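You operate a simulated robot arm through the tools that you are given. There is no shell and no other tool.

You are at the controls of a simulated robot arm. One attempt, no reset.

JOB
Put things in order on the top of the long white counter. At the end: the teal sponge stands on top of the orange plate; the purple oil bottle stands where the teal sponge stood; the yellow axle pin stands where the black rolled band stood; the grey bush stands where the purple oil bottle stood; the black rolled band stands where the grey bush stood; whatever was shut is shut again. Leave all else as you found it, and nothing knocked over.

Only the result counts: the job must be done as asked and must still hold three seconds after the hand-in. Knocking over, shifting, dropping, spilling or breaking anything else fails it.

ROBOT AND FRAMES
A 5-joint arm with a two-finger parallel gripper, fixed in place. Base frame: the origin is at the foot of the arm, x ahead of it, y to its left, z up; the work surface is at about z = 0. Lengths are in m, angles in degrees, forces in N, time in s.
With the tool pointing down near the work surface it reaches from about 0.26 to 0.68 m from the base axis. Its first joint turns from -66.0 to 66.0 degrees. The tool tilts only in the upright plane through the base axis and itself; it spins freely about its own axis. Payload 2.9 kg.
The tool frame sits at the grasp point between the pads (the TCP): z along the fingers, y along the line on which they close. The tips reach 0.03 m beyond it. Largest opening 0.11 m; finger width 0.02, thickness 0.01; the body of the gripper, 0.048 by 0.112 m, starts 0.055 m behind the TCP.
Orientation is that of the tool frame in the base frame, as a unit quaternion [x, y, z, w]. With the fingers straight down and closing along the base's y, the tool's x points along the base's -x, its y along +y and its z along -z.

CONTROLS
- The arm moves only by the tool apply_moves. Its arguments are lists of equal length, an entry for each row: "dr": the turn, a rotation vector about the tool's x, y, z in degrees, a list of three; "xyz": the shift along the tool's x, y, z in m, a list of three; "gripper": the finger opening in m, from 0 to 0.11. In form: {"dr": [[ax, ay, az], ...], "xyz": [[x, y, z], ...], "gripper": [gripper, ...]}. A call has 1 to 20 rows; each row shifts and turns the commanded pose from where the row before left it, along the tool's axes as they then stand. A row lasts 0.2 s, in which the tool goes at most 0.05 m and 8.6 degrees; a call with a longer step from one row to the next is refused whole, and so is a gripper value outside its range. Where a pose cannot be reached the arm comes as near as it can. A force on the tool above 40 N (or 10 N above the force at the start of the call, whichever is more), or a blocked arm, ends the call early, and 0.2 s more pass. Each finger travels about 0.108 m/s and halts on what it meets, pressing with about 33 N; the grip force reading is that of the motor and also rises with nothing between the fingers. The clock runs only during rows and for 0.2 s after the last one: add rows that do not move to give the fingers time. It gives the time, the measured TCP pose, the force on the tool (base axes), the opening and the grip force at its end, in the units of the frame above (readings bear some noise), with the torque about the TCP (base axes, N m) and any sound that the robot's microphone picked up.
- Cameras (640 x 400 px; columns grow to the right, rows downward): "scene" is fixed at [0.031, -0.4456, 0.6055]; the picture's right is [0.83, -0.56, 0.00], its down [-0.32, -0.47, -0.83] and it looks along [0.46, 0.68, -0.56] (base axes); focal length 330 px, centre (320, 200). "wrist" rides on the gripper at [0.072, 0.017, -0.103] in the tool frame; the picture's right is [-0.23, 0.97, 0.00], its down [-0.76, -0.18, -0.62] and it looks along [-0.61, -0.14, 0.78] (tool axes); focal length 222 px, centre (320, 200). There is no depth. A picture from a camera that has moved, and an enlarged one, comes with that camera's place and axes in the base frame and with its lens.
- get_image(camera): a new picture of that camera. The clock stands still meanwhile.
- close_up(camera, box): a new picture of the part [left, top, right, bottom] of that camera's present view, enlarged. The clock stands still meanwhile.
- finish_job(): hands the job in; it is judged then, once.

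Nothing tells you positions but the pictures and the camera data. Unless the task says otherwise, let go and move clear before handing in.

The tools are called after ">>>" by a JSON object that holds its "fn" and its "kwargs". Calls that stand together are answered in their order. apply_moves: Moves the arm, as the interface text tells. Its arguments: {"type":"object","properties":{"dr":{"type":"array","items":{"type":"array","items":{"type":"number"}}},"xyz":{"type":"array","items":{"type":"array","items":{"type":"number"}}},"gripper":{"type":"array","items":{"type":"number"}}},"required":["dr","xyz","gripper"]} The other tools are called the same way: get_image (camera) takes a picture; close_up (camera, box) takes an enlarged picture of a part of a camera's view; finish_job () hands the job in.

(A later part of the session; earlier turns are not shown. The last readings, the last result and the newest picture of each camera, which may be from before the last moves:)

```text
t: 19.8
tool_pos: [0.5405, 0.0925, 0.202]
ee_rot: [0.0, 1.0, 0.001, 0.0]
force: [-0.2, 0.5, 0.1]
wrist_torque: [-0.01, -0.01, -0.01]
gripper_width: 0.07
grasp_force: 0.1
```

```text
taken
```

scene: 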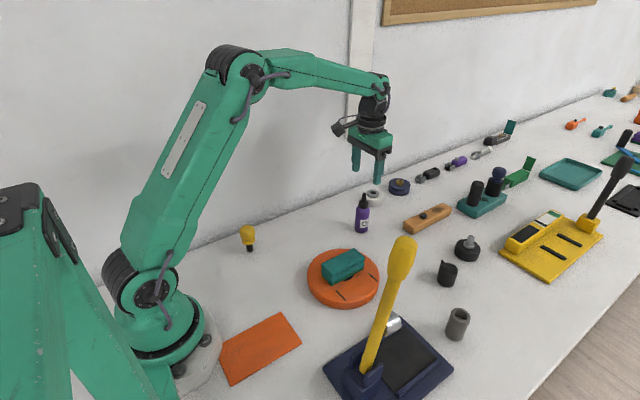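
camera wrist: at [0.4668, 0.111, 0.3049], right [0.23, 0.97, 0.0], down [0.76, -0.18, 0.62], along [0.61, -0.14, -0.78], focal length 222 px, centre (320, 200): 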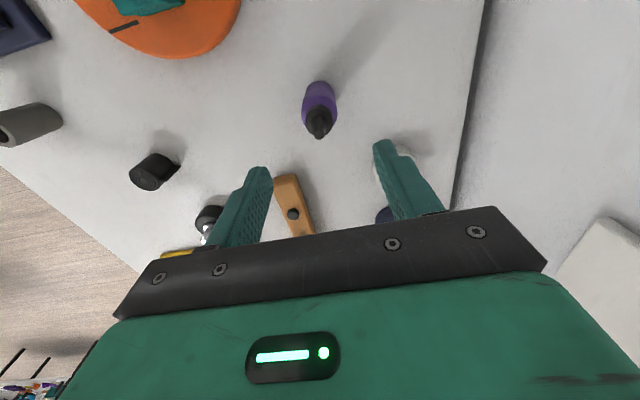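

The bottle stands upright where the sponge was. Next is the grey bush, so I'll move to a viewing pose that stays clear of the tall yellow handle.

>>> {"fn": "apply_moves", "kwargs": {"dr": [[0, 0, 0], [0, 0, 0], [0, 0, 0], [0, 0, 0], [0, 0, 0], [0, 0, 0]], "xyz": [[0.0161, -0.0445, -0.0036], [0.0161, -0.0445, -0.0036], [0.0161, -0.0445, -0.0036], [0.0161, -0.0445, -0.0036], [0.0161, -0.0445, -0.0036], [0, 0, 0]], "gripper": [0.08, 0.1, 0.11, 0.11, 0.11, 0.11]}}

>>> {"fn": "get_image", "kwargs": {"camera": "wrist"}}

>>> {"fn": "close_up", "kwargs": {"camera": "wrist", "box": [190, 80, 370, 220]}}

>>> {"fn": "close_up", "kwargs": {"camera": "scene", "box": [420, 250, 500, 350]}}

>>> {"fn": "get_image", "kwargs": {"camera": "scene"}}

```text
t: 21.2
tool_pos: [0.4585, -0.1319, 0.2169]
ee_rot: [0.0, 1.0, -0.001, 0.0]
force: [-0.1, 0.3, 0.5]
wrist_torque: [0.0, 0.01, 0.0]
gripper_width: 0.1099
grasp_force: 0.0
```

```text
taken
camera wrist: at [0.385, -0.1138, 0.3195], right [0.23, 0.97, 0.0], down [0.76, -0.18, 0.62], along [0.61, -0.14, -0.78], focal length 222 px, centre (320, 200)
```

wrist: 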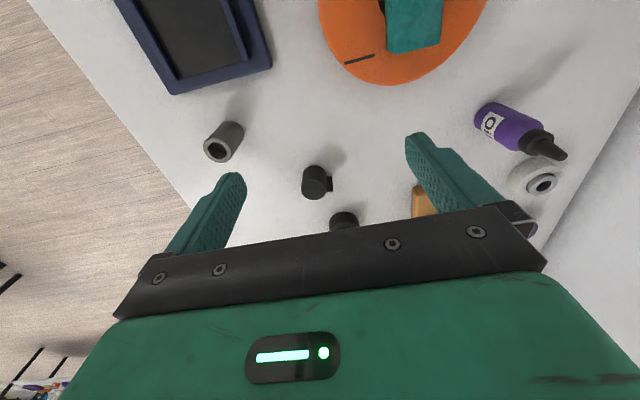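

```text
2.86 times, centred on (280, 150) of wrist
camera zoom: at [0.385, -0.1138, 0.3195], right [0.23, 0.97, 0.0], down [0.76, -0.18, 0.62], along [0.61, -0.14, -0.78], focal length 635 px, centre (434, 343)
```

zoom: 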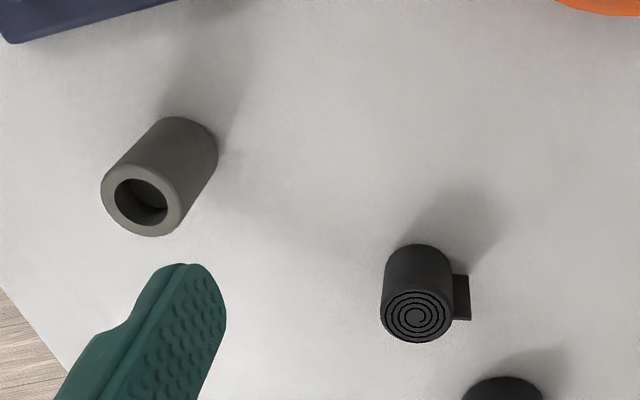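

```text
4.00 times, centred on (460, 300) of scene
camera zoom: at [0.0309, -0.4456, 0.6055], right [0.83, -0.56, 0.0], down [-0.32, -0.47, -0.83], along [0.46, 0.68, -0.56], focal length 1319 px, centre (-240, -200)
```

zoom: 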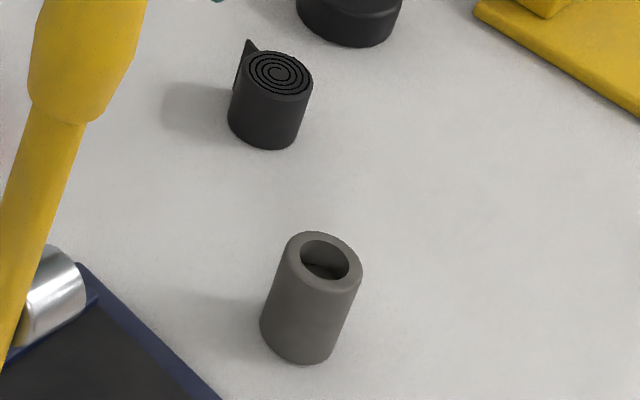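

```text
taken
```

scene: 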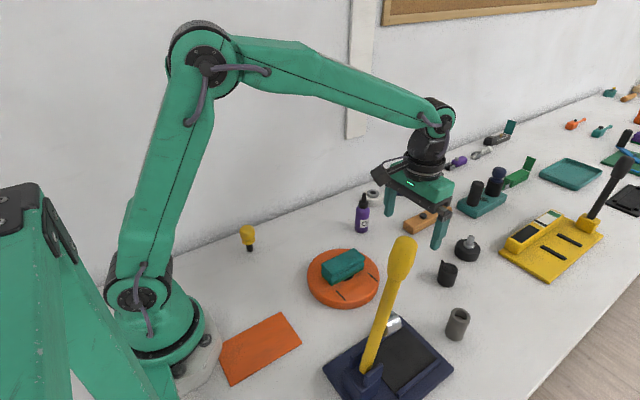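

Bush: centre about (0.478, -0.268), about 6.4 cm tall. Band: centre about (0.577, -0.168), 4.7 cm tall, with a tab toward +y. The arm's plane passes about 5 cm from the yellow handle's knob, so I'll approach the bush in stages and check.

>>> {"fn": "apply_moves", "kwargs": {"dr": [[0, 0, 0], [0, 0, 0], [0, 0, 0], [0, 0, 0], [0, 0, 0]], "xyz": [[-0.0049, -0.034, 0.0142], [-0.0049, -0.034, 0.0142], [-0.0049, -0.034, 0.0142], [-0.0049, -0.034, 0.0142], [0, 0, 0]], "gripper": [0.09, 0.075, 0.075, 0.075, 0.075]}}

>>> {"fn": "get_image", "kwargs": {"camera": "wrist"}}

>>> {"fn": "get_image", "kwargs": {"camera": "scene"}}

```text
t: 22.4
tool_pos: [0.4792, -0.268, 0.1607]
ee_rot: [0.0, 1.0, 0.0, 0.0]
force: [-0.4, 0.6, -1.0]
wrist_torque: [-0.03, -0.02, 0.0]
gripper_width: 0.0751
grasp_force: 0.0
```

```text
taken
camera wrist: at [0.4057, -0.2493, 0.2635], right [0.23, 0.97, 0.0], down [0.76, -0.18, 0.62], along [0.61, -0.14, -0.78], focal length 222 px, centre (320, 200)
```

wrist: 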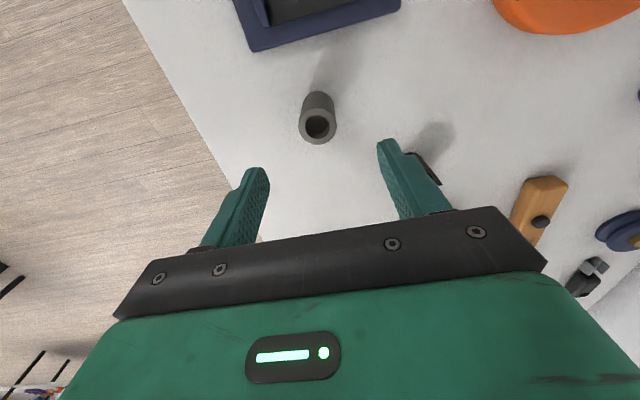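

```text
taken
```

scene: 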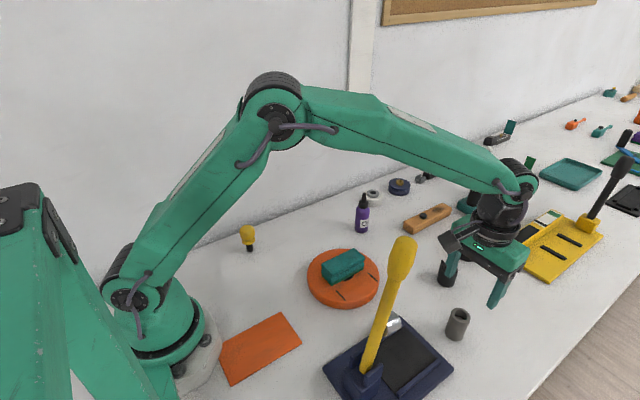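

The bush is between the fingers and the forearm is well clear of the handle. I'll descend and grip.

>>> {"fn": "apply_moves", "kwargs": {"dr": [[0, 0, 0], [0, 0, 0], [0, 0, 0], [0, 0, 0]], "xyz": [[0.001, 0, 0.035], [0.001, 0, 0.03], [0, 0, 0.02], [0, 0, 0]], "gripper": [0.075, 0.075, 0.075, 0.075]}}

>>> {"fn": "get_image", "kwargs": {"camera": "wrist"}}

>>> {"fn": "get_image", "kwargs": {"camera": "scene"}}

```text
t: 23.4
tool_pos: [0.4779, -0.267, 0.0733]
ee_rot: [0.0, 1.0, -0.001, 0.0]
force: [-0.4, -0.5, 0.1]
wrist_torque: [0.01, 0.02, 0.04]
gripper_width: 0.0749
grasp_force: 0.0
```

```text
taken
camera wrist: at [0.4049, -0.2486, 0.1771], right [0.23, 0.97, 0.0], down [0.76, -0.18, 0.62], along [0.61, -0.14, -0.78], focal length 222 px, centre (320, 200)
```

wrist: 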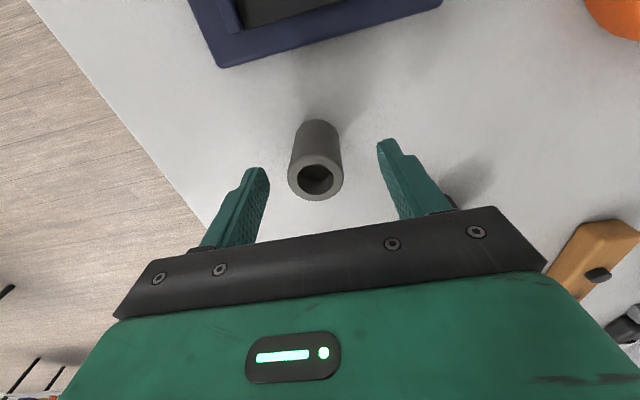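

```text
taken
```

scene: 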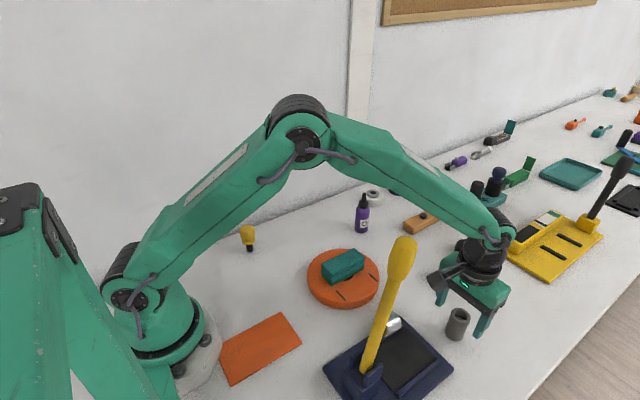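

Clear and aligned. I'll go down the last 3 cm and close.

>>> {"fn": "apply_moves", "kwargs": {"dr": [[0, 0, 0], [0, 0, 0], [0, 0, 0], [0, 0, 0], [0, 0, 0], [0, 0, 0], [0, 0, 0]], "xyz": [[0, -0.0005, 0.02], [0, -0.0005, 0.011], [0, 0, 0], [0, 0, 0], [0, 0, 0], [0, 0, 0], [0, 0, 0]], "gripper": [0.075, 0.075, 0.075, 0.055, 0.04, 0.028, 0.028]}}

>>> {"fn": "get_image", "kwargs": {"camera": "wrist"}}

>>> {"fn": "get_image", "kwargs": {"camera": "scene"}}

```text
t: 25.0
tool_pos: [0.4787, -0.2676, 0.0444]
ee_rot: [0.0, 1.0, 0.0, 0.001]
force: [0.2, 0.4, 1.0]
wrist_torque: [0.07, -0.01, 0.01]
gripper_width: 0.0344
grasp_force: 32.5
```

```text
taken
camera wrist: at [0.4041, -0.2487, 0.1471], right [0.23, 0.97, 0.0], down [0.76, -0.18, 0.62], along [0.61, -0.14, -0.78], focal length 222 px, centre (320, 200)
```

wrist: 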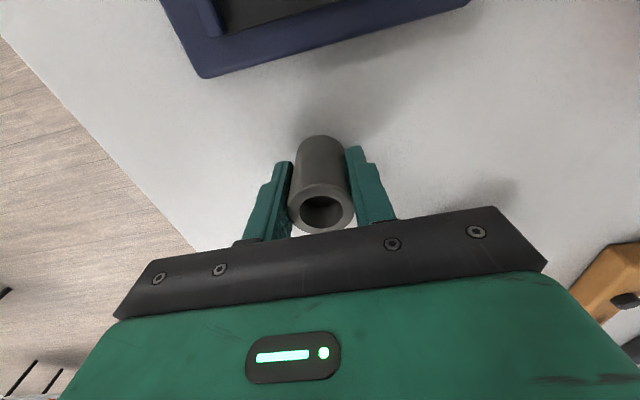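

```text
taken
```

scene: 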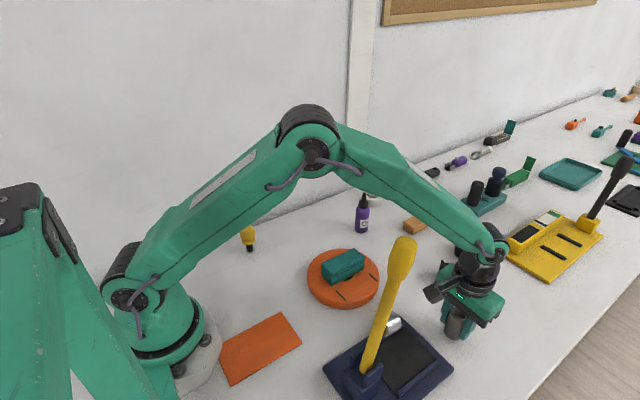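

The bush is gripped (3.4 cm) at (0.478, -0.268). I'll lift it and carry it to the bottle's old spot at (0.570, -0.069).

>>> {"fn": "apply_moves", "kwargs": {"dr": [[0, 0, 0], [0, 0, 0], [0, 0, 0], [0, 0, 0], [0, 0, 0], [0, 0, 0], [0, 0, 0], [0, 0, 0], [0, 0, 0]], "xyz": [[0, 0, -0.03], [0, 0, -0.04], [0, 0, -0.035], [-0.0183, 0.0398, 0], [-0.0183, 0.0398, 0], [-0.0183, 0.0398, 0], [-0.0183, 0.0398, 0], [-0.0183, 0.0398, 0], [0, 0, 0]], "gripper": [0.025, 0.025, 0.025, 0.025, 0.025, 0.025, 0.025, 0.025, 0.025]}}

>>> {"fn": "get_image", "kwargs": {"camera": "wrist"}}

>>> {"fn": "get_image", "kwargs": {"camera": "scene"}}

```text
t: 27.0
tool_pos: [0.5681, -0.0698, 0.15]
ee_rot: [0.0, 1.0, 0.0, 0.0]
force: [-0.1, 0.0, -1.4]
wrist_torque: [0.02, 0.0, 0.0]
gripper_width: 0.0343
grasp_force: 33.1
```

```text
taken
camera wrist: at [0.4941, -0.051, 0.2527], right [0.23, 0.97, 0.0], down [0.76, -0.18, 0.62], along [0.61, -0.14, -0.78], focal length 222 px, centre (320, 200)
```

wrist: 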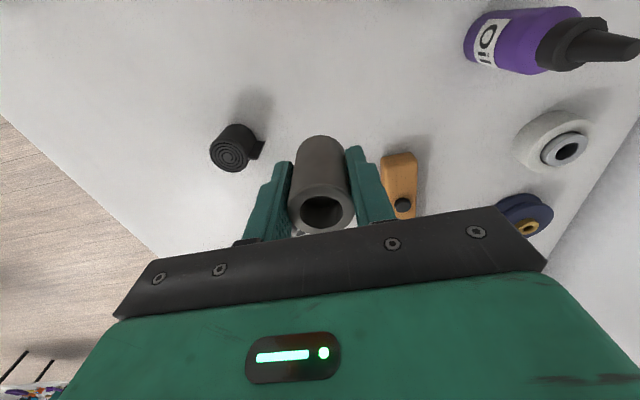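

```text
taken
```

scene: 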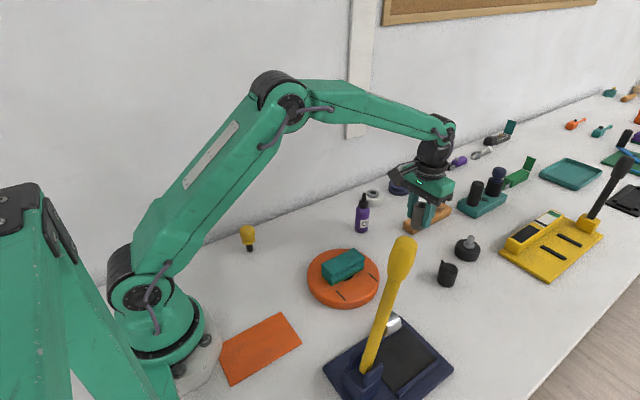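

The bush is over the bottle's old spot. I'll lower it.

>>> {"fn": "apply_moves", "kwargs": {"dr": [[0, 0, 0], [0, 0, 0], [0, 0, 0], [0, 0, 0], [0, 0, 0], [0, 0, 0]], "xyz": [[-0.0015, 0.0008, 0.04], [0, 0, 0.035], [0, 0, 0.025], [0, 0, 0.003], [0, 0, 0.001], [0, 0, 0]], "gripper": [0.025, 0.025, 0.025, 0.025, 0.025, 0.025]}}

```text
t: 28.4
tool_pos: [0.5708, -0.0684, 0.0457]
ee_rot: [0.0, 1.0, 0.0, 0.0]
force: [-0.9, -0.1, -1.1]
wrist_torque: [-0.02, 0.0, 0.02]
gripper_width: 0.0346
grasp_force: 32.7
```

>>> {"fn": "apply_moves", "kwargs": {"dr": [[0, 0, 0], [0, 0, 0], [0, 0, 0]], "xyz": [[0, 0, 0.001], [0, 0, 0.0007], [0, 0, 0]], "gripper": [0.025, 0.025, 0.025]}}

>>> {"fn": "close_up", "kwargs": {"camera": "scene", "box": [380, 170, 470, 260]}}

```text
t: 29.2
tool_pos: [0.572, -0.0688, 0.0431]
ee_rot: [0.0, 1.0, 0.001, 0.0]
force: [-1.7, -0.4, 4.7]
wrist_torque: [-0.05, 0.09, -0.01]
gripper_width: 0.0346
grasp_force: 33.0
```

```text
4.44 times, centred on (425, 215) of scene
camera zoom: at [0.0309, -0.4456, 0.6055], right [0.83, -0.56, 0.0], down [-0.32, -0.47, -0.83], along [0.46, 0.68, -0.56], focal length 1466 px, centre (-147, 133)
```

zoom: 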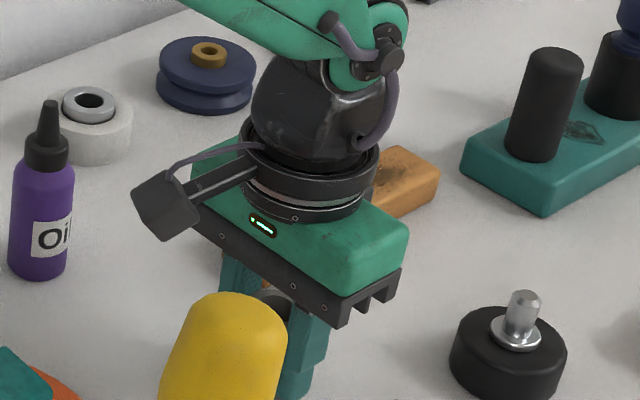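

Contact at about 5 N. I'll release and lift off.

>>> {"fn": "apply_moves", "kwargs": {"dr": [[0, 0, 0], [0, 0, 0], [0, 0, 0], [0, 0, 0], [0, 0, 0], [0, 0, 0], [0, 0, 0]], "xyz": [[0, 0, 0], [0, 0, 0], [0, 0, 0], [0, 0, -0.03], [0, 0, -0.045], [0, 0, -0.045], [0, 0, -0.045]], "gripper": [0.045, 0.06, 0.065, 0.065, 0.065, 0.065, 0.065]}}

>>> {"fn": "get_image", "kwargs": {"camera": "wrist"}}

>>> {"fn": "get_image", "kwargs": {"camera": "scene"}}

>>> {"fn": "close_up", "kwargs": {"camera": "wrist", "box": [200, 60, 360, 200]}}

```text
t: 30.8
tool_pos: [0.5711, -0.0681, 0.2092]
ee_rot: [0.0, 1.0, 0.001, 0.0]
force: [-0.4, -0.1, -0.2]
wrist_torque: [-0.01, 0.0, -0.05]
gripper_width: 0.0651
grasp_force: 0.0
```

```text
taken
camera wrist: at [0.4972, -0.0497, 0.3111], right [0.23, 0.97, 0.0], down [0.76, -0.18, 0.62], along [0.61, -0.14, -0.78], focal length 222 px, centre (320, 200)
```

wrist: 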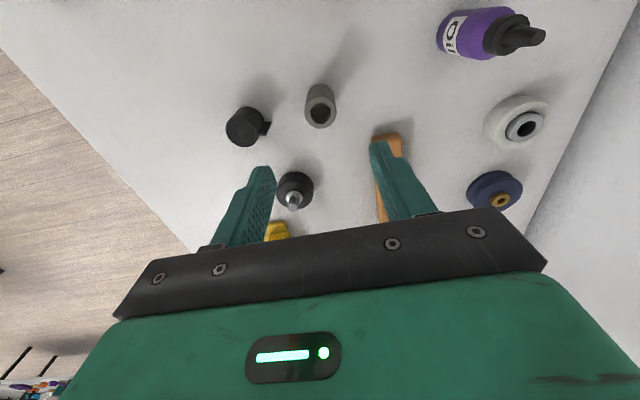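

```text
taken
```

scene: 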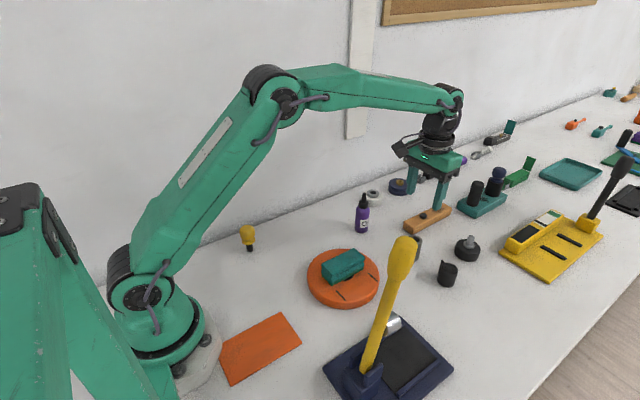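

```text
2.86 times, centred on (280, 130) of wrist
camera zoom: at [0.4972, -0.0497, 0.3111], right [0.23, 0.97, 0.0], down [0.76, -0.18, 0.62], along [0.61, -0.14, -0.78], focal length 635 px, centre (434, 400)
```

zoom: 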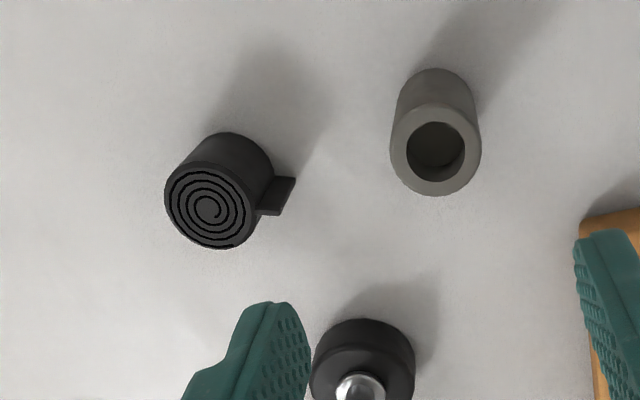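

The bush stands at the bottle's old spot. The band is at (0.578, -0.168) with its tab toward +y, so I'll hover over it and spin the tool 90° to grip along x, clear of the tab.

>>> {"fn": "apply_moves", "kwargs": {"dr": [[0, 0, 0], [0, 0, 0], [0, 0, 0], [0, 0, 8.1818], [0, 0, 8.1818], [0, 0, 8.1818], [0, 0, 8.1818], [0, 0, 8.1818], [0, 0, 8.1818], [0, 0, 8.1818], [0, 0, 8.1818], [0, 0, 8.1818], [0, 0, 8.1818], [0, 0, 8.1818], [0, 0, 0]], "xyz": [[-0.0023, -0.0333, 0.0197], [-0.0023, -0.0333, 0.0197], [-0.0023, -0.0333, 0.0197], [0, 0, 0], [0, 0, 0], [0, 0, 0], [0, 0, 0], [0, 0, 0], [0, 0, 0], [0, 0, 0], [0, 0, 0], [0, 0, 0], [0, 0, 0], [0, 0, 0], [0, 0, 0]], "gripper": [0.07, 0.07, 0.07, 0.07, 0.07, 0.07, 0.07, 0.07, 0.07, 0.07, 0.07, 0.07, 0.07, 0.07, 0.07]}}

>>> {"fn": "get_image", "kwargs": {"camera": "wrist"}}

>>> {"fn": "get_image", "kwargs": {"camera": "scene"}}

```text
t: 34.0
tool_pos: [0.5791, -0.1672, 0.1485]
ee_rot: [0.708, 0.707, 0.001, 0.0]
force: [-0.1, 0.3, 0.4]
wrist_torque: [-0.03, -0.02, 0.01]
gripper_width: 0.0694
grasp_force: 0.0
```

```text
taken
camera wrist: at [0.5937, -0.0935, 0.2526], right [0.97, -0.23, 0.0], down [-0.18, -0.76, 0.62], along [-0.14, -0.61, -0.78], focal length 222 px, centre (320, 200)
```

wrist: 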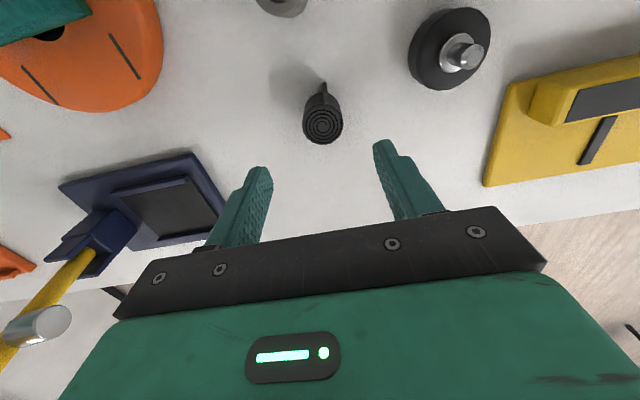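

```text
taken
```

scene: 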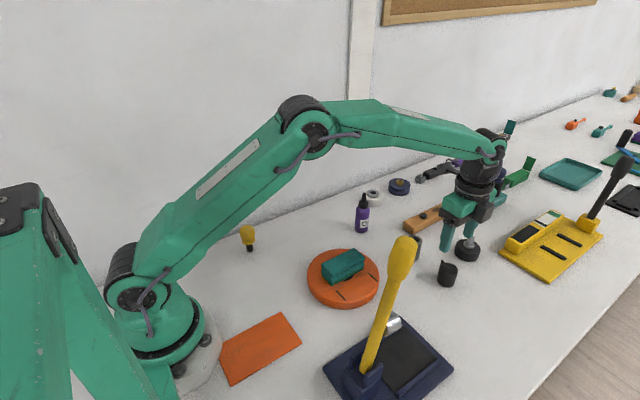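

The band is exactly below the TCP, with the tab clear of both fingers. I'll descend and grip.

>>> {"fn": "apply_moves", "kwargs": {"dr": [[0, 0, 0], [0, 0, 0], [0, 0, 0], [0, 0, 0], [0, 0, 0], [0, 0, 0], [0, 0, 0], [0, 0, 0]], "xyz": [[0, 0, 0.04], [0, 0, 0.04], [0, 0, 0.026], [0, 0, 0], [0, 0, 0], [0, 0, 0], [0, 0, 0], [0, 0, 0]], "gripper": [0.07, 0.07, 0.07, 0.07, 0.055, 0.045, 0.032, 0.03]}}

>>> {"fn": "get_image", "kwargs": {"camera": "wrist"}}

>>> {"fn": "get_image", "kwargs": {"camera": "scene"}}

```text
t: 35.8
tool_pos: [0.5767, -0.1661, 0.0429]
ee_rot: [0.707, 0.707, 0.001, 0.0]
force: [-0.5, -0.3, 0.4]
wrist_torque: [0.01, 0.01, 0.03]
gripper_width: 0.0393
grasp_force: 33.0
```

```text
taken
camera wrist: at [0.593, -0.0926, 0.1466], right [0.97, -0.23, 0.0], down [-0.18, -0.76, 0.62], along [-0.14, -0.61, -0.78], focal length 222 px, centre (320, 200)
```

wrist: 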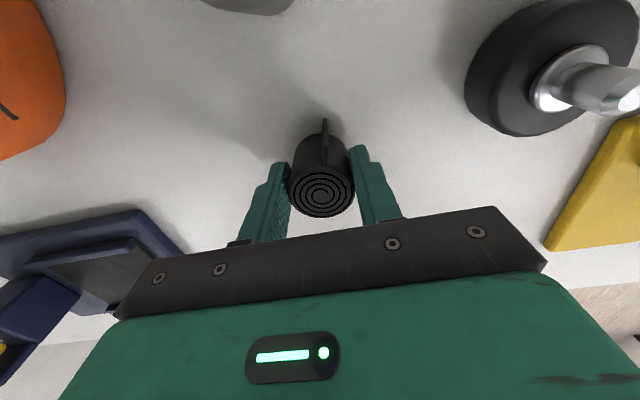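

```text
taken
```

scene: 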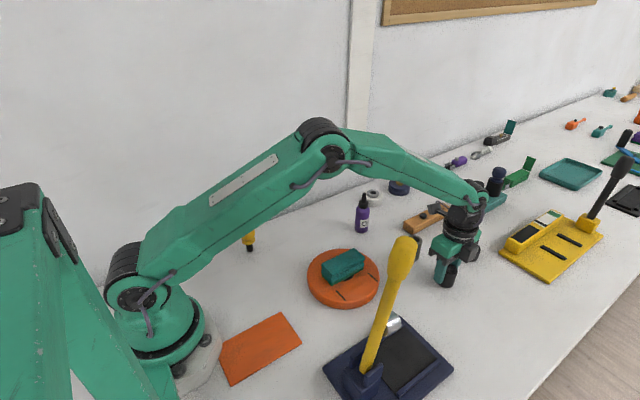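

The band is gripped (3.9 cm). I'll lift it and carry it to the bush's old spot at (0.478, -0.268).

>>> {"fn": "apply_moves", "kwargs": {"dr": [[0, 0, 0], [0, 0, 0], [0, 0, 0], [0, 0, 0], [0, 0, 0], [0, 0, 0], [0, 0, 0], [0, 0, 0]], "xyz": [[0, 0, -0.03], [0, 0, -0.04], [0, 0, -0.035], [-0.0252, -0.0248, 0], [-0.0252, -0.0248, 0], [-0.0252, -0.0248, 0], [-0.0252, -0.0248, 0], [0, 0, 0]], "gripper": [0.03, 0.03, 0.03, 0.03, 0.03, 0.03, 0.03, 0.03]}}

>>> {"fn": "get_image", "kwargs": {"camera": "wrist"}}

>>> {"fn": "get_image", "kwargs": {"camera": "scene"}}

```text
t: 37.6
tool_pos: [0.4794, -0.2707, 0.1492]
ee_rot: [0.707, 0.707, 0.0, 0.0]
force: [-1.0, 0.7, -1.6]
wrist_torque: [-0.03, -0.01, 0.02]
gripper_width: 0.039
grasp_force: 32.9
```

```text
taken
camera wrist: at [0.4952, -0.1957, 0.252], right [0.97, -0.23, 0.0], down [-0.18, -0.76, 0.62], along [-0.14, -0.61, -0.78], focal length 222 px, centre (320, 200)
```

wrist: 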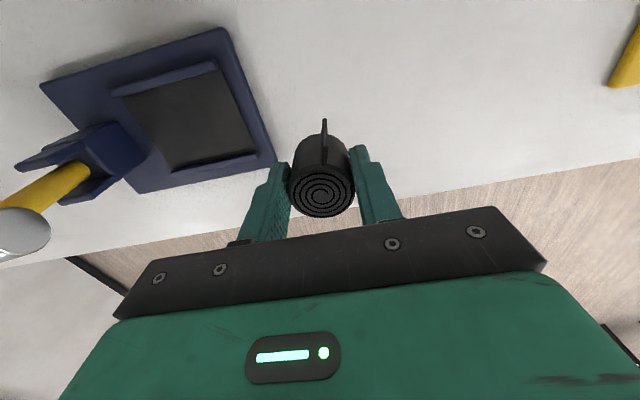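

```text
taken
```

scene: 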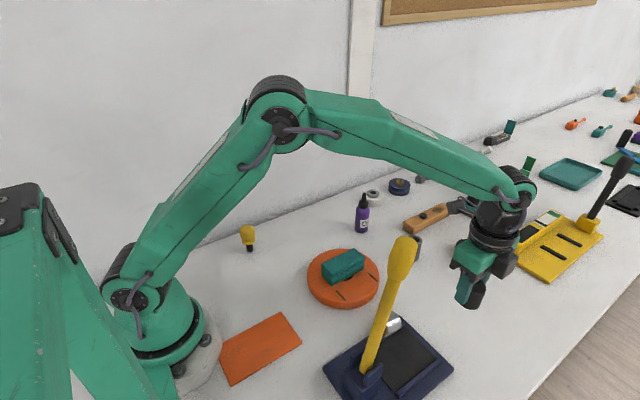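

The band is over the bush's old spot, with the fingers clear of the navy base. I'll lower it.

>>> {"fn": "apply_moves", "kwargs": {"dr": [[0, 0, 0], [0, 0, 0], [0, 0, 0], [0, 0, 0], [0, 0, 0], [0, 0, 0]], "xyz": [[0.0025, -0.001, 0.04], [0, 0, 0.035], [0, 0, 0.024], [0, 0, 0.003], [0, 0, 0.001], [0, 0, 0]], "gripper": [0.03, 0.03, 0.03, 0.03, 0.03, 0.03]}}

>>> {"fn": "get_image", "kwargs": {"camera": "wrist"}}

>>> {"fn": "get_image", "kwargs": {"camera": "scene"}}

```text
t: 39.0
tool_pos: [0.4771, -0.2659, 0.0454]
ee_rot: [0.707, 0.707, 0.0, 0.0]
force: [0.0, -0.7, -1.4]
wrist_torque: [0.01, -0.01, -0.01]
gripper_width: 0.039
grasp_force: 33.1
```

```text
taken
camera wrist: at [0.493, -0.1927, 0.1484], right [0.97, -0.23, 0.0], down [-0.18, -0.76, 0.62], along [-0.14, -0.61, -0.78], focal length 222 px, centre (320, 200)
```

wrist: 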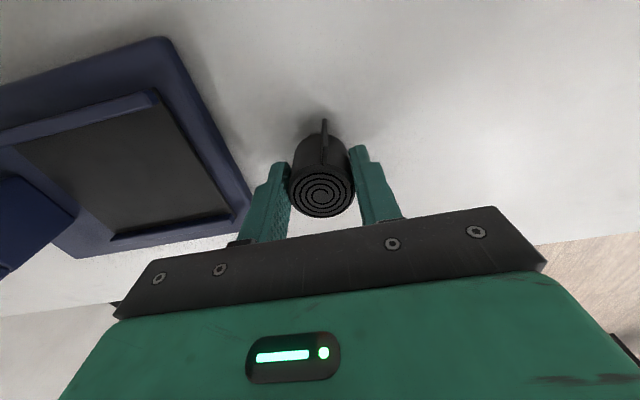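

```text
taken
```

scene: 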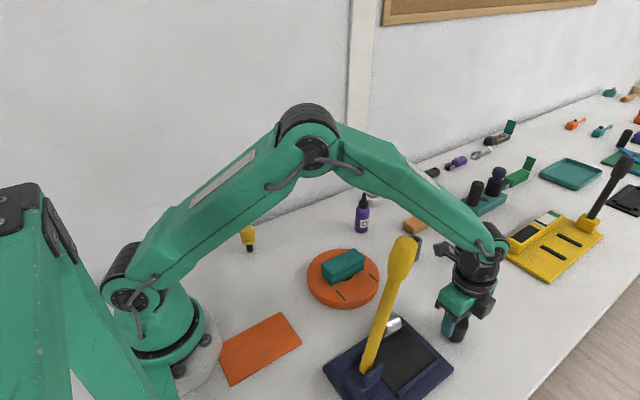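

The fingers are still 3 cm from the navy base. I'll make the final small steps down.

>>> {"fn": "apply_moves", "kwargs": {"dr": [[0, 0, 0], [0, 0, 0], [0, 0, 0]], "xyz": [[-0.001, 0, 0.001], [0, 0, 0.001], [0, 0, 0]], "gripper": [0.03, 0.03, 0.03]}}

```text
t: 39.8
tool_pos: [0.477, -0.2678, 0.0446]
ee_rot: [0.708, 0.707, 0.001, 0.0]
force: [0.3, 0.0, 0.1]
wrist_torque: [-0.01, 0.02, 0.0]
gripper_width: 0.0393
grasp_force: 32.5
```

>>> {"fn": "apply_moves", "kwargs": {"dr": [[0, 0, 0], [0, 0, 0], [0, 0, 0]], "xyz": [[0, 0, 0.001], [0, 0, 0.0005], [0, 0, 0]], "gripper": [0.03, 0.03, 0.03]}}

```text
t: 40.6
tool_pos: [0.4779, -0.2663, 0.0442]
ee_rot: [0.708, 0.707, 0.0, 0.001]
force: [-5.8, 1.4, 16.6]
wrist_torque: [-0.02, 0.31, -0.05]
gripper_width: 0.0395
grasp_force: 33.2
```

Contact at about 17 N. I'll ease off a hair, release and rise.

>>> {"fn": "apply_moves", "kwargs": {"dr": [[0, 0, 0], [0, 0, 0], [0, 0, 0], [0, 0, 0], [0, 0, 0], [0, 0, 0], [0, 0, 0], [0, 0, 0]], "xyz": [[0, 0, -0.0005], [0, 0, 0], [0, 0, 0], [0, 0, 0], [0, 0, -0.03], [0, 0, -0.045], [0, 0, -0.045], [0, 0, 0]], "gripper": [0.03, 0.05, 0.062, 0.062, 0.062, 0.062, 0.062, 0.062]}}

>>> {"fn": "get_image", "kwargs": {"camera": "wrist"}}

>>> {"fn": "get_image", "kwargs": {"camera": "scene"}}

```text
t: 42.4
tool_pos: [0.4768, -0.2686, 0.1624]
ee_rot: [0.708, 0.707, 0.0, 0.0]
force: [0.0, 0.8, 0.4]
wrist_torque: [-0.02, 0.0, 0.0]
gripper_width: 0.0621
grasp_force: 0.0
```

```text
taken
camera wrist: at [0.4927, -0.1942, 0.2658], right [0.97, -0.23, 0.0], down [-0.18, -0.76, 0.62], along [-0.14, -0.61, -0.78], focal length 222 px, centre (320, 200)
```

wrist: 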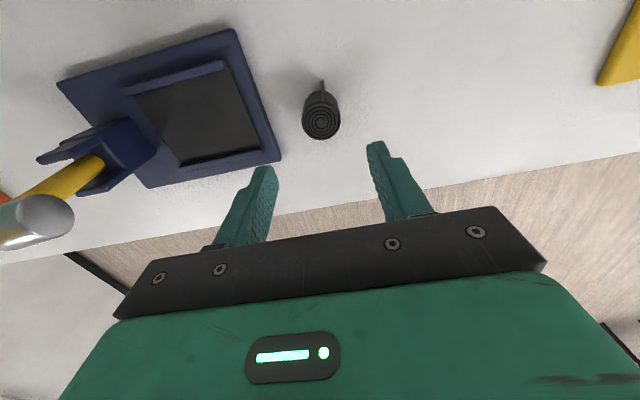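

```text
taken
```

scene: 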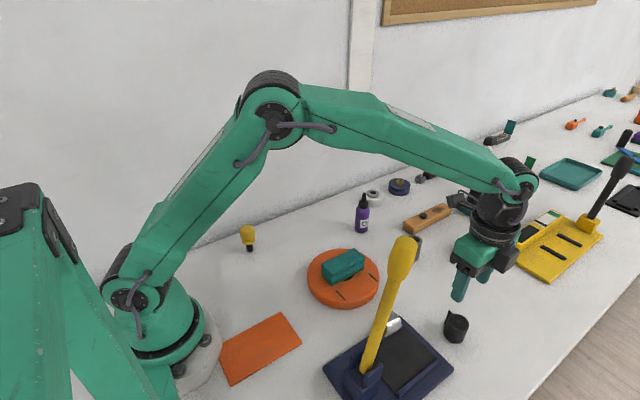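

The band stands where the bush was. Next is the yellow pin near the wall at about (0.237, 0.195), so I'll move away and spin the tool back to its default heading.

>>> {"fn": "apply_moves", "kwargs": {"dr": [[0, 0, 0], [0, 0, 0], [0, 0, 0], [0, 0, 0], [0, 0, 0], [0, 0, -8.1818], [0, 0, -8.1818], [0, 0, -8.1818], [0, 0, -8.1818], [0, 0, -8.1818], [0, 0, -8.1818], [0, 0, -8.1818], [0, 0, -8.1818], [0, 0, -8.1818], [0, 0, -8.1818], [0, 0, -8.1818], [0, 0, 0]], "xyz": [[0.038, -0.0114, -0.0116], [0.038, -0.0114, -0.0116], [0.038, -0.0114, -0.0116], [0.038, -0.0114, -0.0116], [0.038, -0.0114, -0.0116], [0, 0, 0], [0, 0, 0], [0, 0, 0], [0, 0, 0], [0, 0, 0], [0, 0, 0], [0, 0, 0], [0, 0, 0], [0, 0, 0], [0, 0, 0], [0, 0, 0], [0, 0, 0]], "gripper": [0.062, 0.062, 0.062, 0.062, 0.07, 0.08, 0.09, 0.1, 0.1, 0.1, 0.1, 0.1, 0.1, 0.1, 0.1, 0.1, 0.1]}}

>>> {"fn": "get_image", "kwargs": {"camera": "wrist"}}

>>> {"fn": "get_image", "kwargs": {"camera": "scene"}}

>>> {"fn": "close_up", "kwargs": {"camera": "scene", "box": [215, 205, 285, 270]}}

```text
t: 46.0
tool_pos: [0.4201, -0.0769, 0.2218]
ee_rot: [-0.002, 1.0, 0.0, 0.0]
force: [0.2, 0.7, -0.1]
wrist_torque: [0.02, 0.01, 0.04]
gripper_width: 0.1001
grasp_force: 0.0
```

```text
taken
camera wrist: at [0.3466, -0.0585, 0.3242], right [0.23, 0.97, 0.0], down [0.76, -0.18, 0.62], along [0.61, -0.14, -0.78], focal length 222 px, centre (320, 200)
```

wrist: 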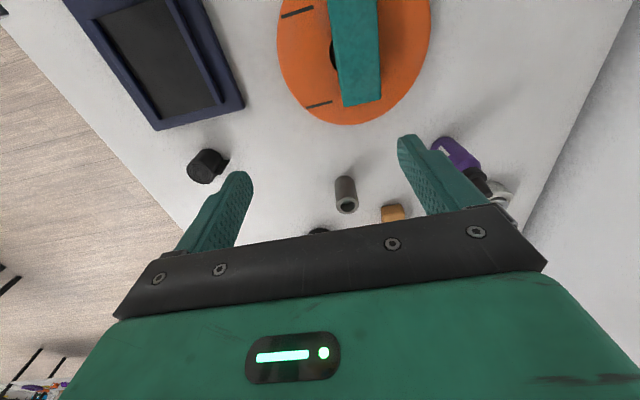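

```text
taken
```

scene: 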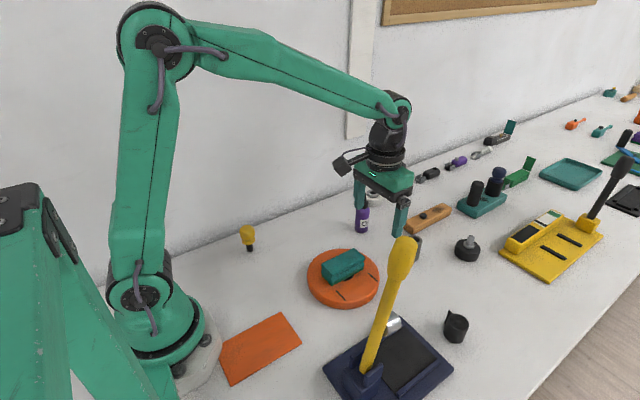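

```text
6.15 times, centred on (250, 238) of scene
camera zoom: at [0.031, -0.4456, 0.6055], right [0.83, -0.56, 0.0], down [-0.32, -0.47, -0.83], along [0.46, 0.68, -0.56], focal length 2030 px, centre (751, -31)
```

zoom: 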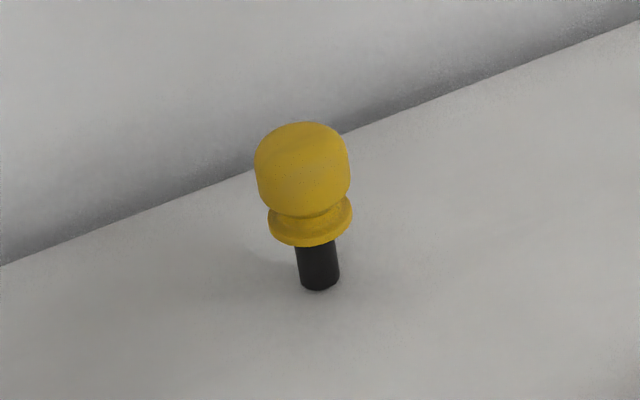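

Pin: centre about (0.236, 0.191), knob 3.9 cm wide centred near z = 0.064. I'll move above it.

>>> {"fn": "apply_moves", "kwargs": {"dr": [[0, 0, 0], [0, 0, 0], [0, 0, 0], [0, 0, 0], [0, 0, 0], [0, 0, 0], [0, 0, 0], [0, 0, 0]], "xyz": [[0.0257, 0.0381, 0.0031], [0.0257, 0.0381, 0.0031], [0.0257, 0.0381, 0.0031], [0.0257, 0.0381, 0.0031], [0.0257, 0.0381, 0.0031], [0.0257, 0.0381, 0.0031], [0.0257, 0.0381, 0.0031], [0, 0, 0]], "gripper": [0.09, 0.08, 0.075, 0.075, 0.075, 0.075, 0.075, 0.075]}}

>>> {"fn": "get_image", "kwargs": {"camera": "wrist"}}

>>> {"fn": "get_image", "kwargs": {"camera": "scene"}}

```text
t: 47.8
tool_pos: [0.242, 0.1913, 0.1992]
ee_rot: [0.001, 1.0, 0.0, 0.001]
force: [-0.3, 0.6, 0.4]
wrist_torque: [0.02, 0.02, -0.01]
gripper_width: 0.0748
grasp_force: 0.0
```

```text
taken
camera wrist: at [0.1685, 0.2088, 0.3023], right [0.23, 0.97, 0.0], down [0.76, -0.18, 0.62], along [0.61, -0.14, -0.78], focal length 222 px, centre (320, 200)
```

wrist: 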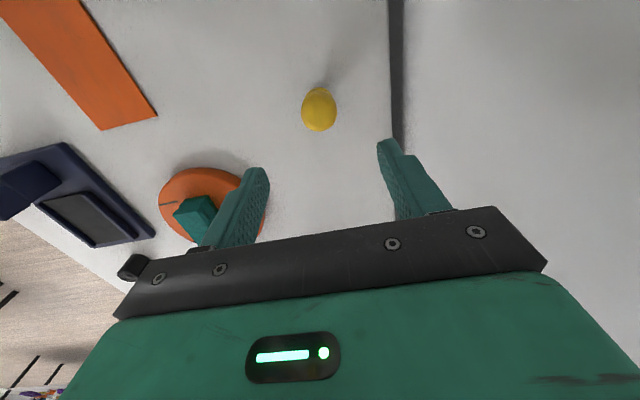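

```text
taken
```

scene: 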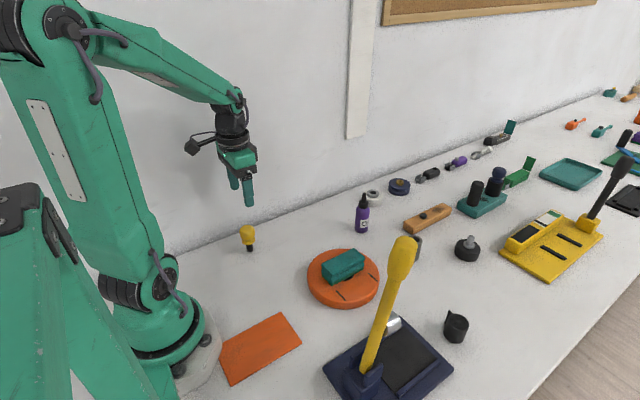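

The knob is centred at about (0.237, 0.191) and the wall is at y = 0.278, so there is room. I'll descend in stages.

>>> {"fn": "apply_moves", "kwargs": {"dr": [[0, 0, 0], [0, 0, 0], [0, 0, 0], [0, 0, 0]], "xyz": [[0.0045, 0, 0.035], [0, 0, 0.035], [0, 0, 0.02], [0, 0, 0]], "gripper": [0.075, 0.075, 0.075, 0.075]}}

>>> {"fn": "get_image", "kwargs": {"camera": "wrist"}}

>>> {"fn": "get_image", "kwargs": {"camera": "scene"}}

```text
t: 48.8
tool_pos: [0.2372, 0.1901, 0.1086]
ee_rot: [0.001, 1.0, 0.001, 0.0]
force: [-0.4, 0.9, -0.9]
wrist_torque: [-0.01, -0.04, 0.0]
gripper_width: 0.0749
grasp_force: 0.0
```

```text
taken
camera wrist: at [0.1628, 0.2083, 0.2117], right [0.23, 0.97, 0.0], down [0.76, -0.18, 0.62], along [0.61, -0.14, -0.78], focal length 222 px, centre (320, 200)
```

wrist: 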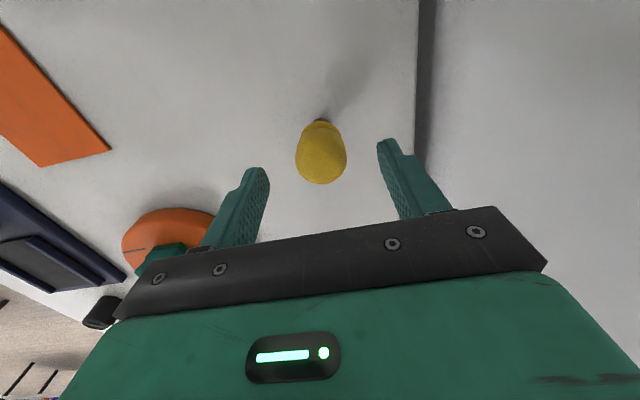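

```text
taken
```

scene: 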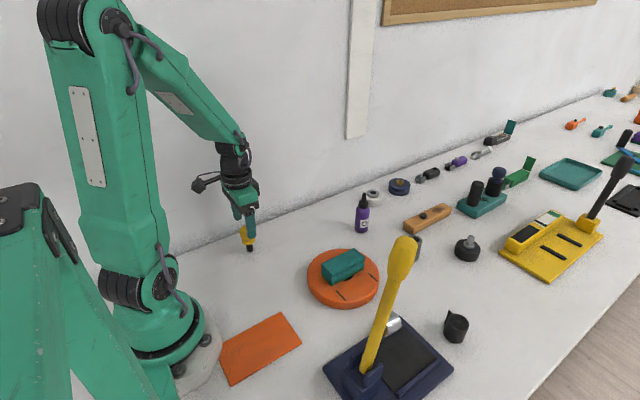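

Well aligned. I'll lower the rest and close on the knob.

>>> {"fn": "apply_moves", "kwargs": {"dr": [[0, 0, 0], [0, 0, 0], [0, 0, 0], [0, 0, 0], [0, 0, 0], [0, 0, 0], [0, 0, 0]], "xyz": [[0.0005, 0.0005, 0.03], [0.0005, 0.0005, 0.022], [0, 0, 0], [0, 0, 0], [0, 0, 0], [0, 0, 0], [0, 0, 0]], "gripper": [0.075, 0.075, 0.075, 0.058, 0.048, 0.035, 0.03]}}

>>> {"fn": "get_image", "kwargs": {"camera": "wrist"}}

>>> {"fn": "close_up", "kwargs": {"camera": "scene", "box": [185, 165, 295, 275]}}

```text
t: 50.4
tool_pos: [0.2352, 0.1913, 0.0569]
ee_rot: [0.0, 1.0, 0.0, 0.0]
force: [0.1, 0.6, 0.0]
wrist_torque: [0.01, 0.0, -0.01]
gripper_width: 0.0364
grasp_force: 33.0
```

```text
taken
camera wrist: at [0.1617, 0.2094, 0.1601], right [0.23, 0.97, 0.0], down [0.76, -0.18, 0.62], along [0.61, -0.14, -0.78], focal length 222 px, centre (320, 200)
```

wrist: 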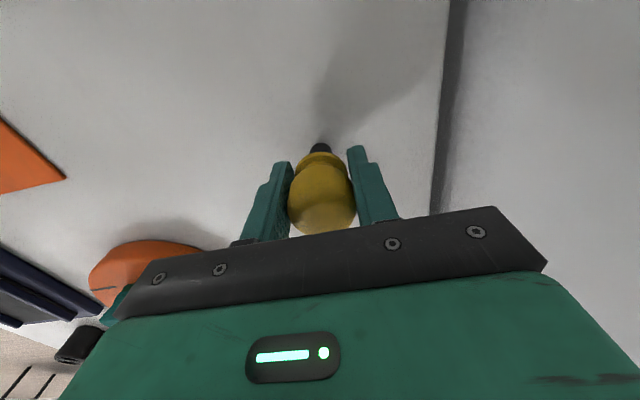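

```text
3.64 times, centred on (240, 220) of scene
camera zoom: at [0.031, -0.4456, 0.6055], right [0.83, -0.56, 0.0], down [-0.32, -0.47, -0.83], along [0.46, 0.68, -0.56], focal length 1199 px, centre (611, 127)
```

zoom: 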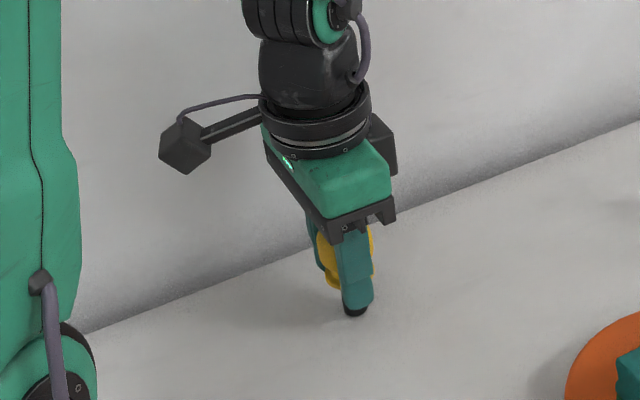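

The pin is held by its knob (3.6 cm). I'll lift it and carry it to the band's old spot at (0.578, -0.167), high above everything else.

>>> {"fn": "apply_moves", "kwargs": {"dr": [[0, 0, 0], [0, 0, 0], [0, 0, 0], [0, 0, 0], [0, 0, 0], [0, 0, 0], [0, 0, 0], [0, 0, 0], [0, 0, 0], [0, 0, 0], [0, 0, 0], [0, 0, 0], [0, 0, 0], [0, 0, 0], [0, 0, 0], [0, 0, 0], [0, 0, 0]], "xyz": [[0, 0, -0.025], [0, 0, -0.04], [0, 0, -0.04], [0, 0, -0.035], [-0.0286, -0.0298, 0], [-0.0286, -0.0298, 0], [-0.0286, -0.0298, 0], [-0.0286, -0.0298, 0], [-0.0286, -0.0298, 0], [-0.0286, -0.0298, 0], [-0.0286, -0.0298, 0], [-0.0286, -0.0298, 0], [-0.0286, -0.0298, 0], [-0.0286, -0.0298, 0], [-0.0286, -0.0298, 0], [-0.0286, -0.0298, 0], [0, 0, 0]], "gripper": [0.028, 0.028, 0.028, 0.028, 0.028, 0.028, 0.028, 0.028, 0.028, 0.028, 0.028, 0.028, 0.028, 0.028, 0.028, 0.028, 0.028]}}

>>> {"fn": "get_image", "kwargs": {"camera": "wrist"}}

>>> {"fn": "get_image", "kwargs": {"camera": "scene"}}

```text
t: 54.0
tool_pos: [0.5781, -0.1677, 0.1976]
ee_rot: [0.001, 1.0, -0.001, 0.001]
force: [-0.5, -0.3, -0.8]
wrist_torque: [0.02, 0.0, 0.01]
gripper_width: 0.0366
grasp_force: 33.1
```

```text
taken
camera wrist: at [0.5047, -0.1494, 0.2999], right [0.23, 0.97, 0.0], down [0.76, -0.18, 0.62], along [0.61, -0.14, -0.78], focal length 222 px, centre (320, 200)
```

wrist: 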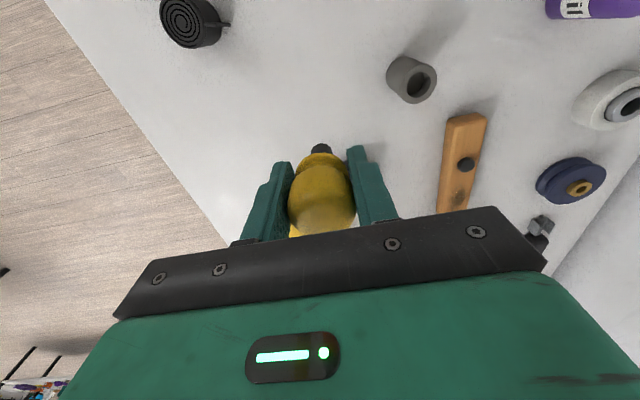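

```text
taken
```

scene: 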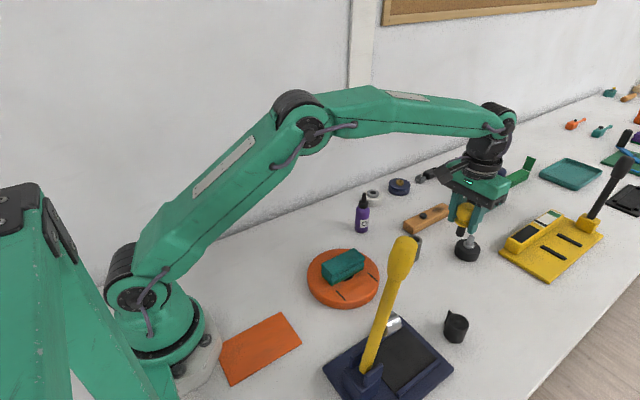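

The pin hangs upright over the band's old spot. I'll lower it.

>>> {"fn": "apply_moves", "kwargs": {"dr": [[0, 0, 0], [0, 0, 0], [0, 0, 0], [0, 0, 0], [0, 0, 0], [0, 0, 0]], "xyz": [[0, 0, 0.045], [0, 0, 0.045], [0, 0, 0.035], [0, 0, 0.01], [0, 0, 0.002], [0, 0, 0]], "gripper": [0.028, 0.028, 0.028, 0.028, 0.028, 0.028]}}

>>> {"fn": "close_up", "kwargs": {"camera": "scene", "box": [400, 200, 510, 310]}}

>>> {"fn": "get_image", "kwargs": {"camera": "wrist"}}

```text
t: 55.4
tool_pos: [0.5777, -0.1672, 0.0601]
ee_rot: [0.0, 1.0, 0.0, -0.001]
force: [0.0, 0.2, -1.1]
wrist_torque: [-0.01, -0.01, -0.01]
gripper_width: 0.0365
grasp_force: 33.2
```

```text
3.64 times, centred on (455, 255) of scene
camera zoom: at [0.031, -0.4456, 0.6055], right [0.83, -0.56, 0.0], down [-0.32, -0.47, -0.83], along [0.46, 0.68, -0.56], focal length 1199 px, centre (-171, 0)
```

zoom: 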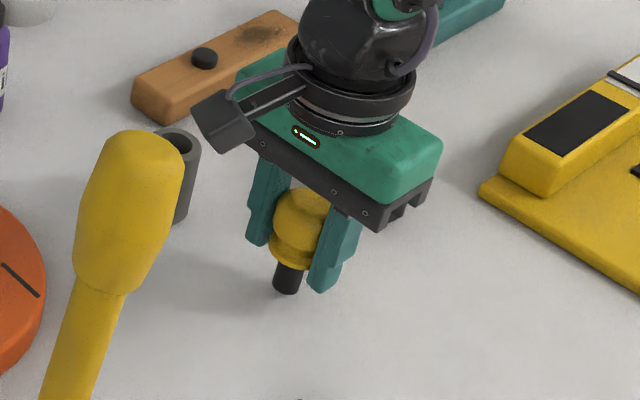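

```text
taken
camera wrist: at [0.5037, -0.1489, 0.1631], right [0.23, 0.97, 0.0], down [0.76, -0.18, 0.62], along [0.61, -0.14, -0.78], focal length 222 px, centre (320, 200)
```

wrist: 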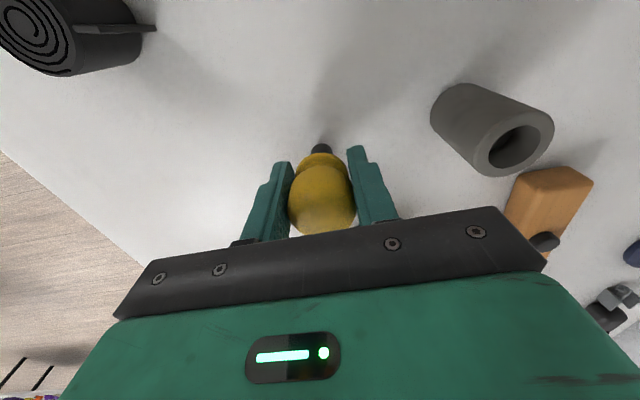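

About 3 mm remain. I'll go down in 1 mm steps until contact.

>>> {"fn": "apply_moves", "kwargs": {"dr": [[0, 0, 0], [0, 0, 0], [0, 0, 0]], "xyz": [[0, 0, 0.001], [0, 0, 0.001], [0, 0, 0]], "gripper": [0.028, 0.028, 0.028]}}

```text
t: 56.2
tool_pos: [0.5783, -0.167, 0.0584]
ee_rot: [0.0, 1.0, 0.0, 0.0]
force: [0.0, -0.3, -1.3]
wrist_torque: [0.0, 0.0, 0.01]
gripper_width: 0.0364
grasp_force: 32.7
```

>>> {"fn": "apply_moves", "kwargs": {"dr": [[0, 0, 0], [0, 0, 0], [0, 0, 0]], "xyz": [[0, 0, 0.0007], [0, 0, 0.0005], [0, 0, 0]], "gripper": [0.028, 0.028, 0.028]}}

```text
t: 57.0
tool_pos: [0.5784, -0.1679, 0.0572]
ee_rot: [0.0, 1.0, 0.0, 0.0]
force: [0.4, -0.3, -1.2]
wrist_torque: [0.04, 0.01, -0.02]
gripper_width: 0.0365
grasp_force: 33.1
```

>>> {"fn": "apply_moves", "kwargs": {"dr": [[0, 0, 0], [0, 0, 0], [0, 0, 0]], "xyz": [[0, 0, 0.0005], [0, 0, 0.0005], [0, 0, 0]], "gripper": [0.028, 0.028, 0.028]}}

>>> {"fn": "close_up", "kwargs": {"camera": "scene", "box": [430, 245, 480, 295]}}

```text
t: 57.8
tool_pos: [0.5779, -0.1676, 0.0565]
ee_rot: [0.0, 1.0, 0.0, 0.0]
force: [-2.6, 0.5, 5.5]
wrist_torque: [0.01, 0.16, 0.01]
gripper_width: 0.0362
grasp_force: 32.9
```

```text
8.00 times, centred on (455, 270) of scene
camera zoom: at [0.0309, -0.4456, 0.6055], right [0.83, -0.56, 0.0], down [-0.32, -0.47, -0.83], along [0.46, 0.68, -0.56], focal length 2639 px, centre (-760, -360)
```

zoom: 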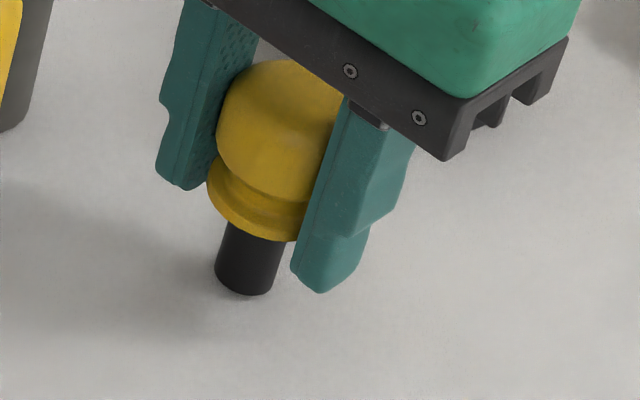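

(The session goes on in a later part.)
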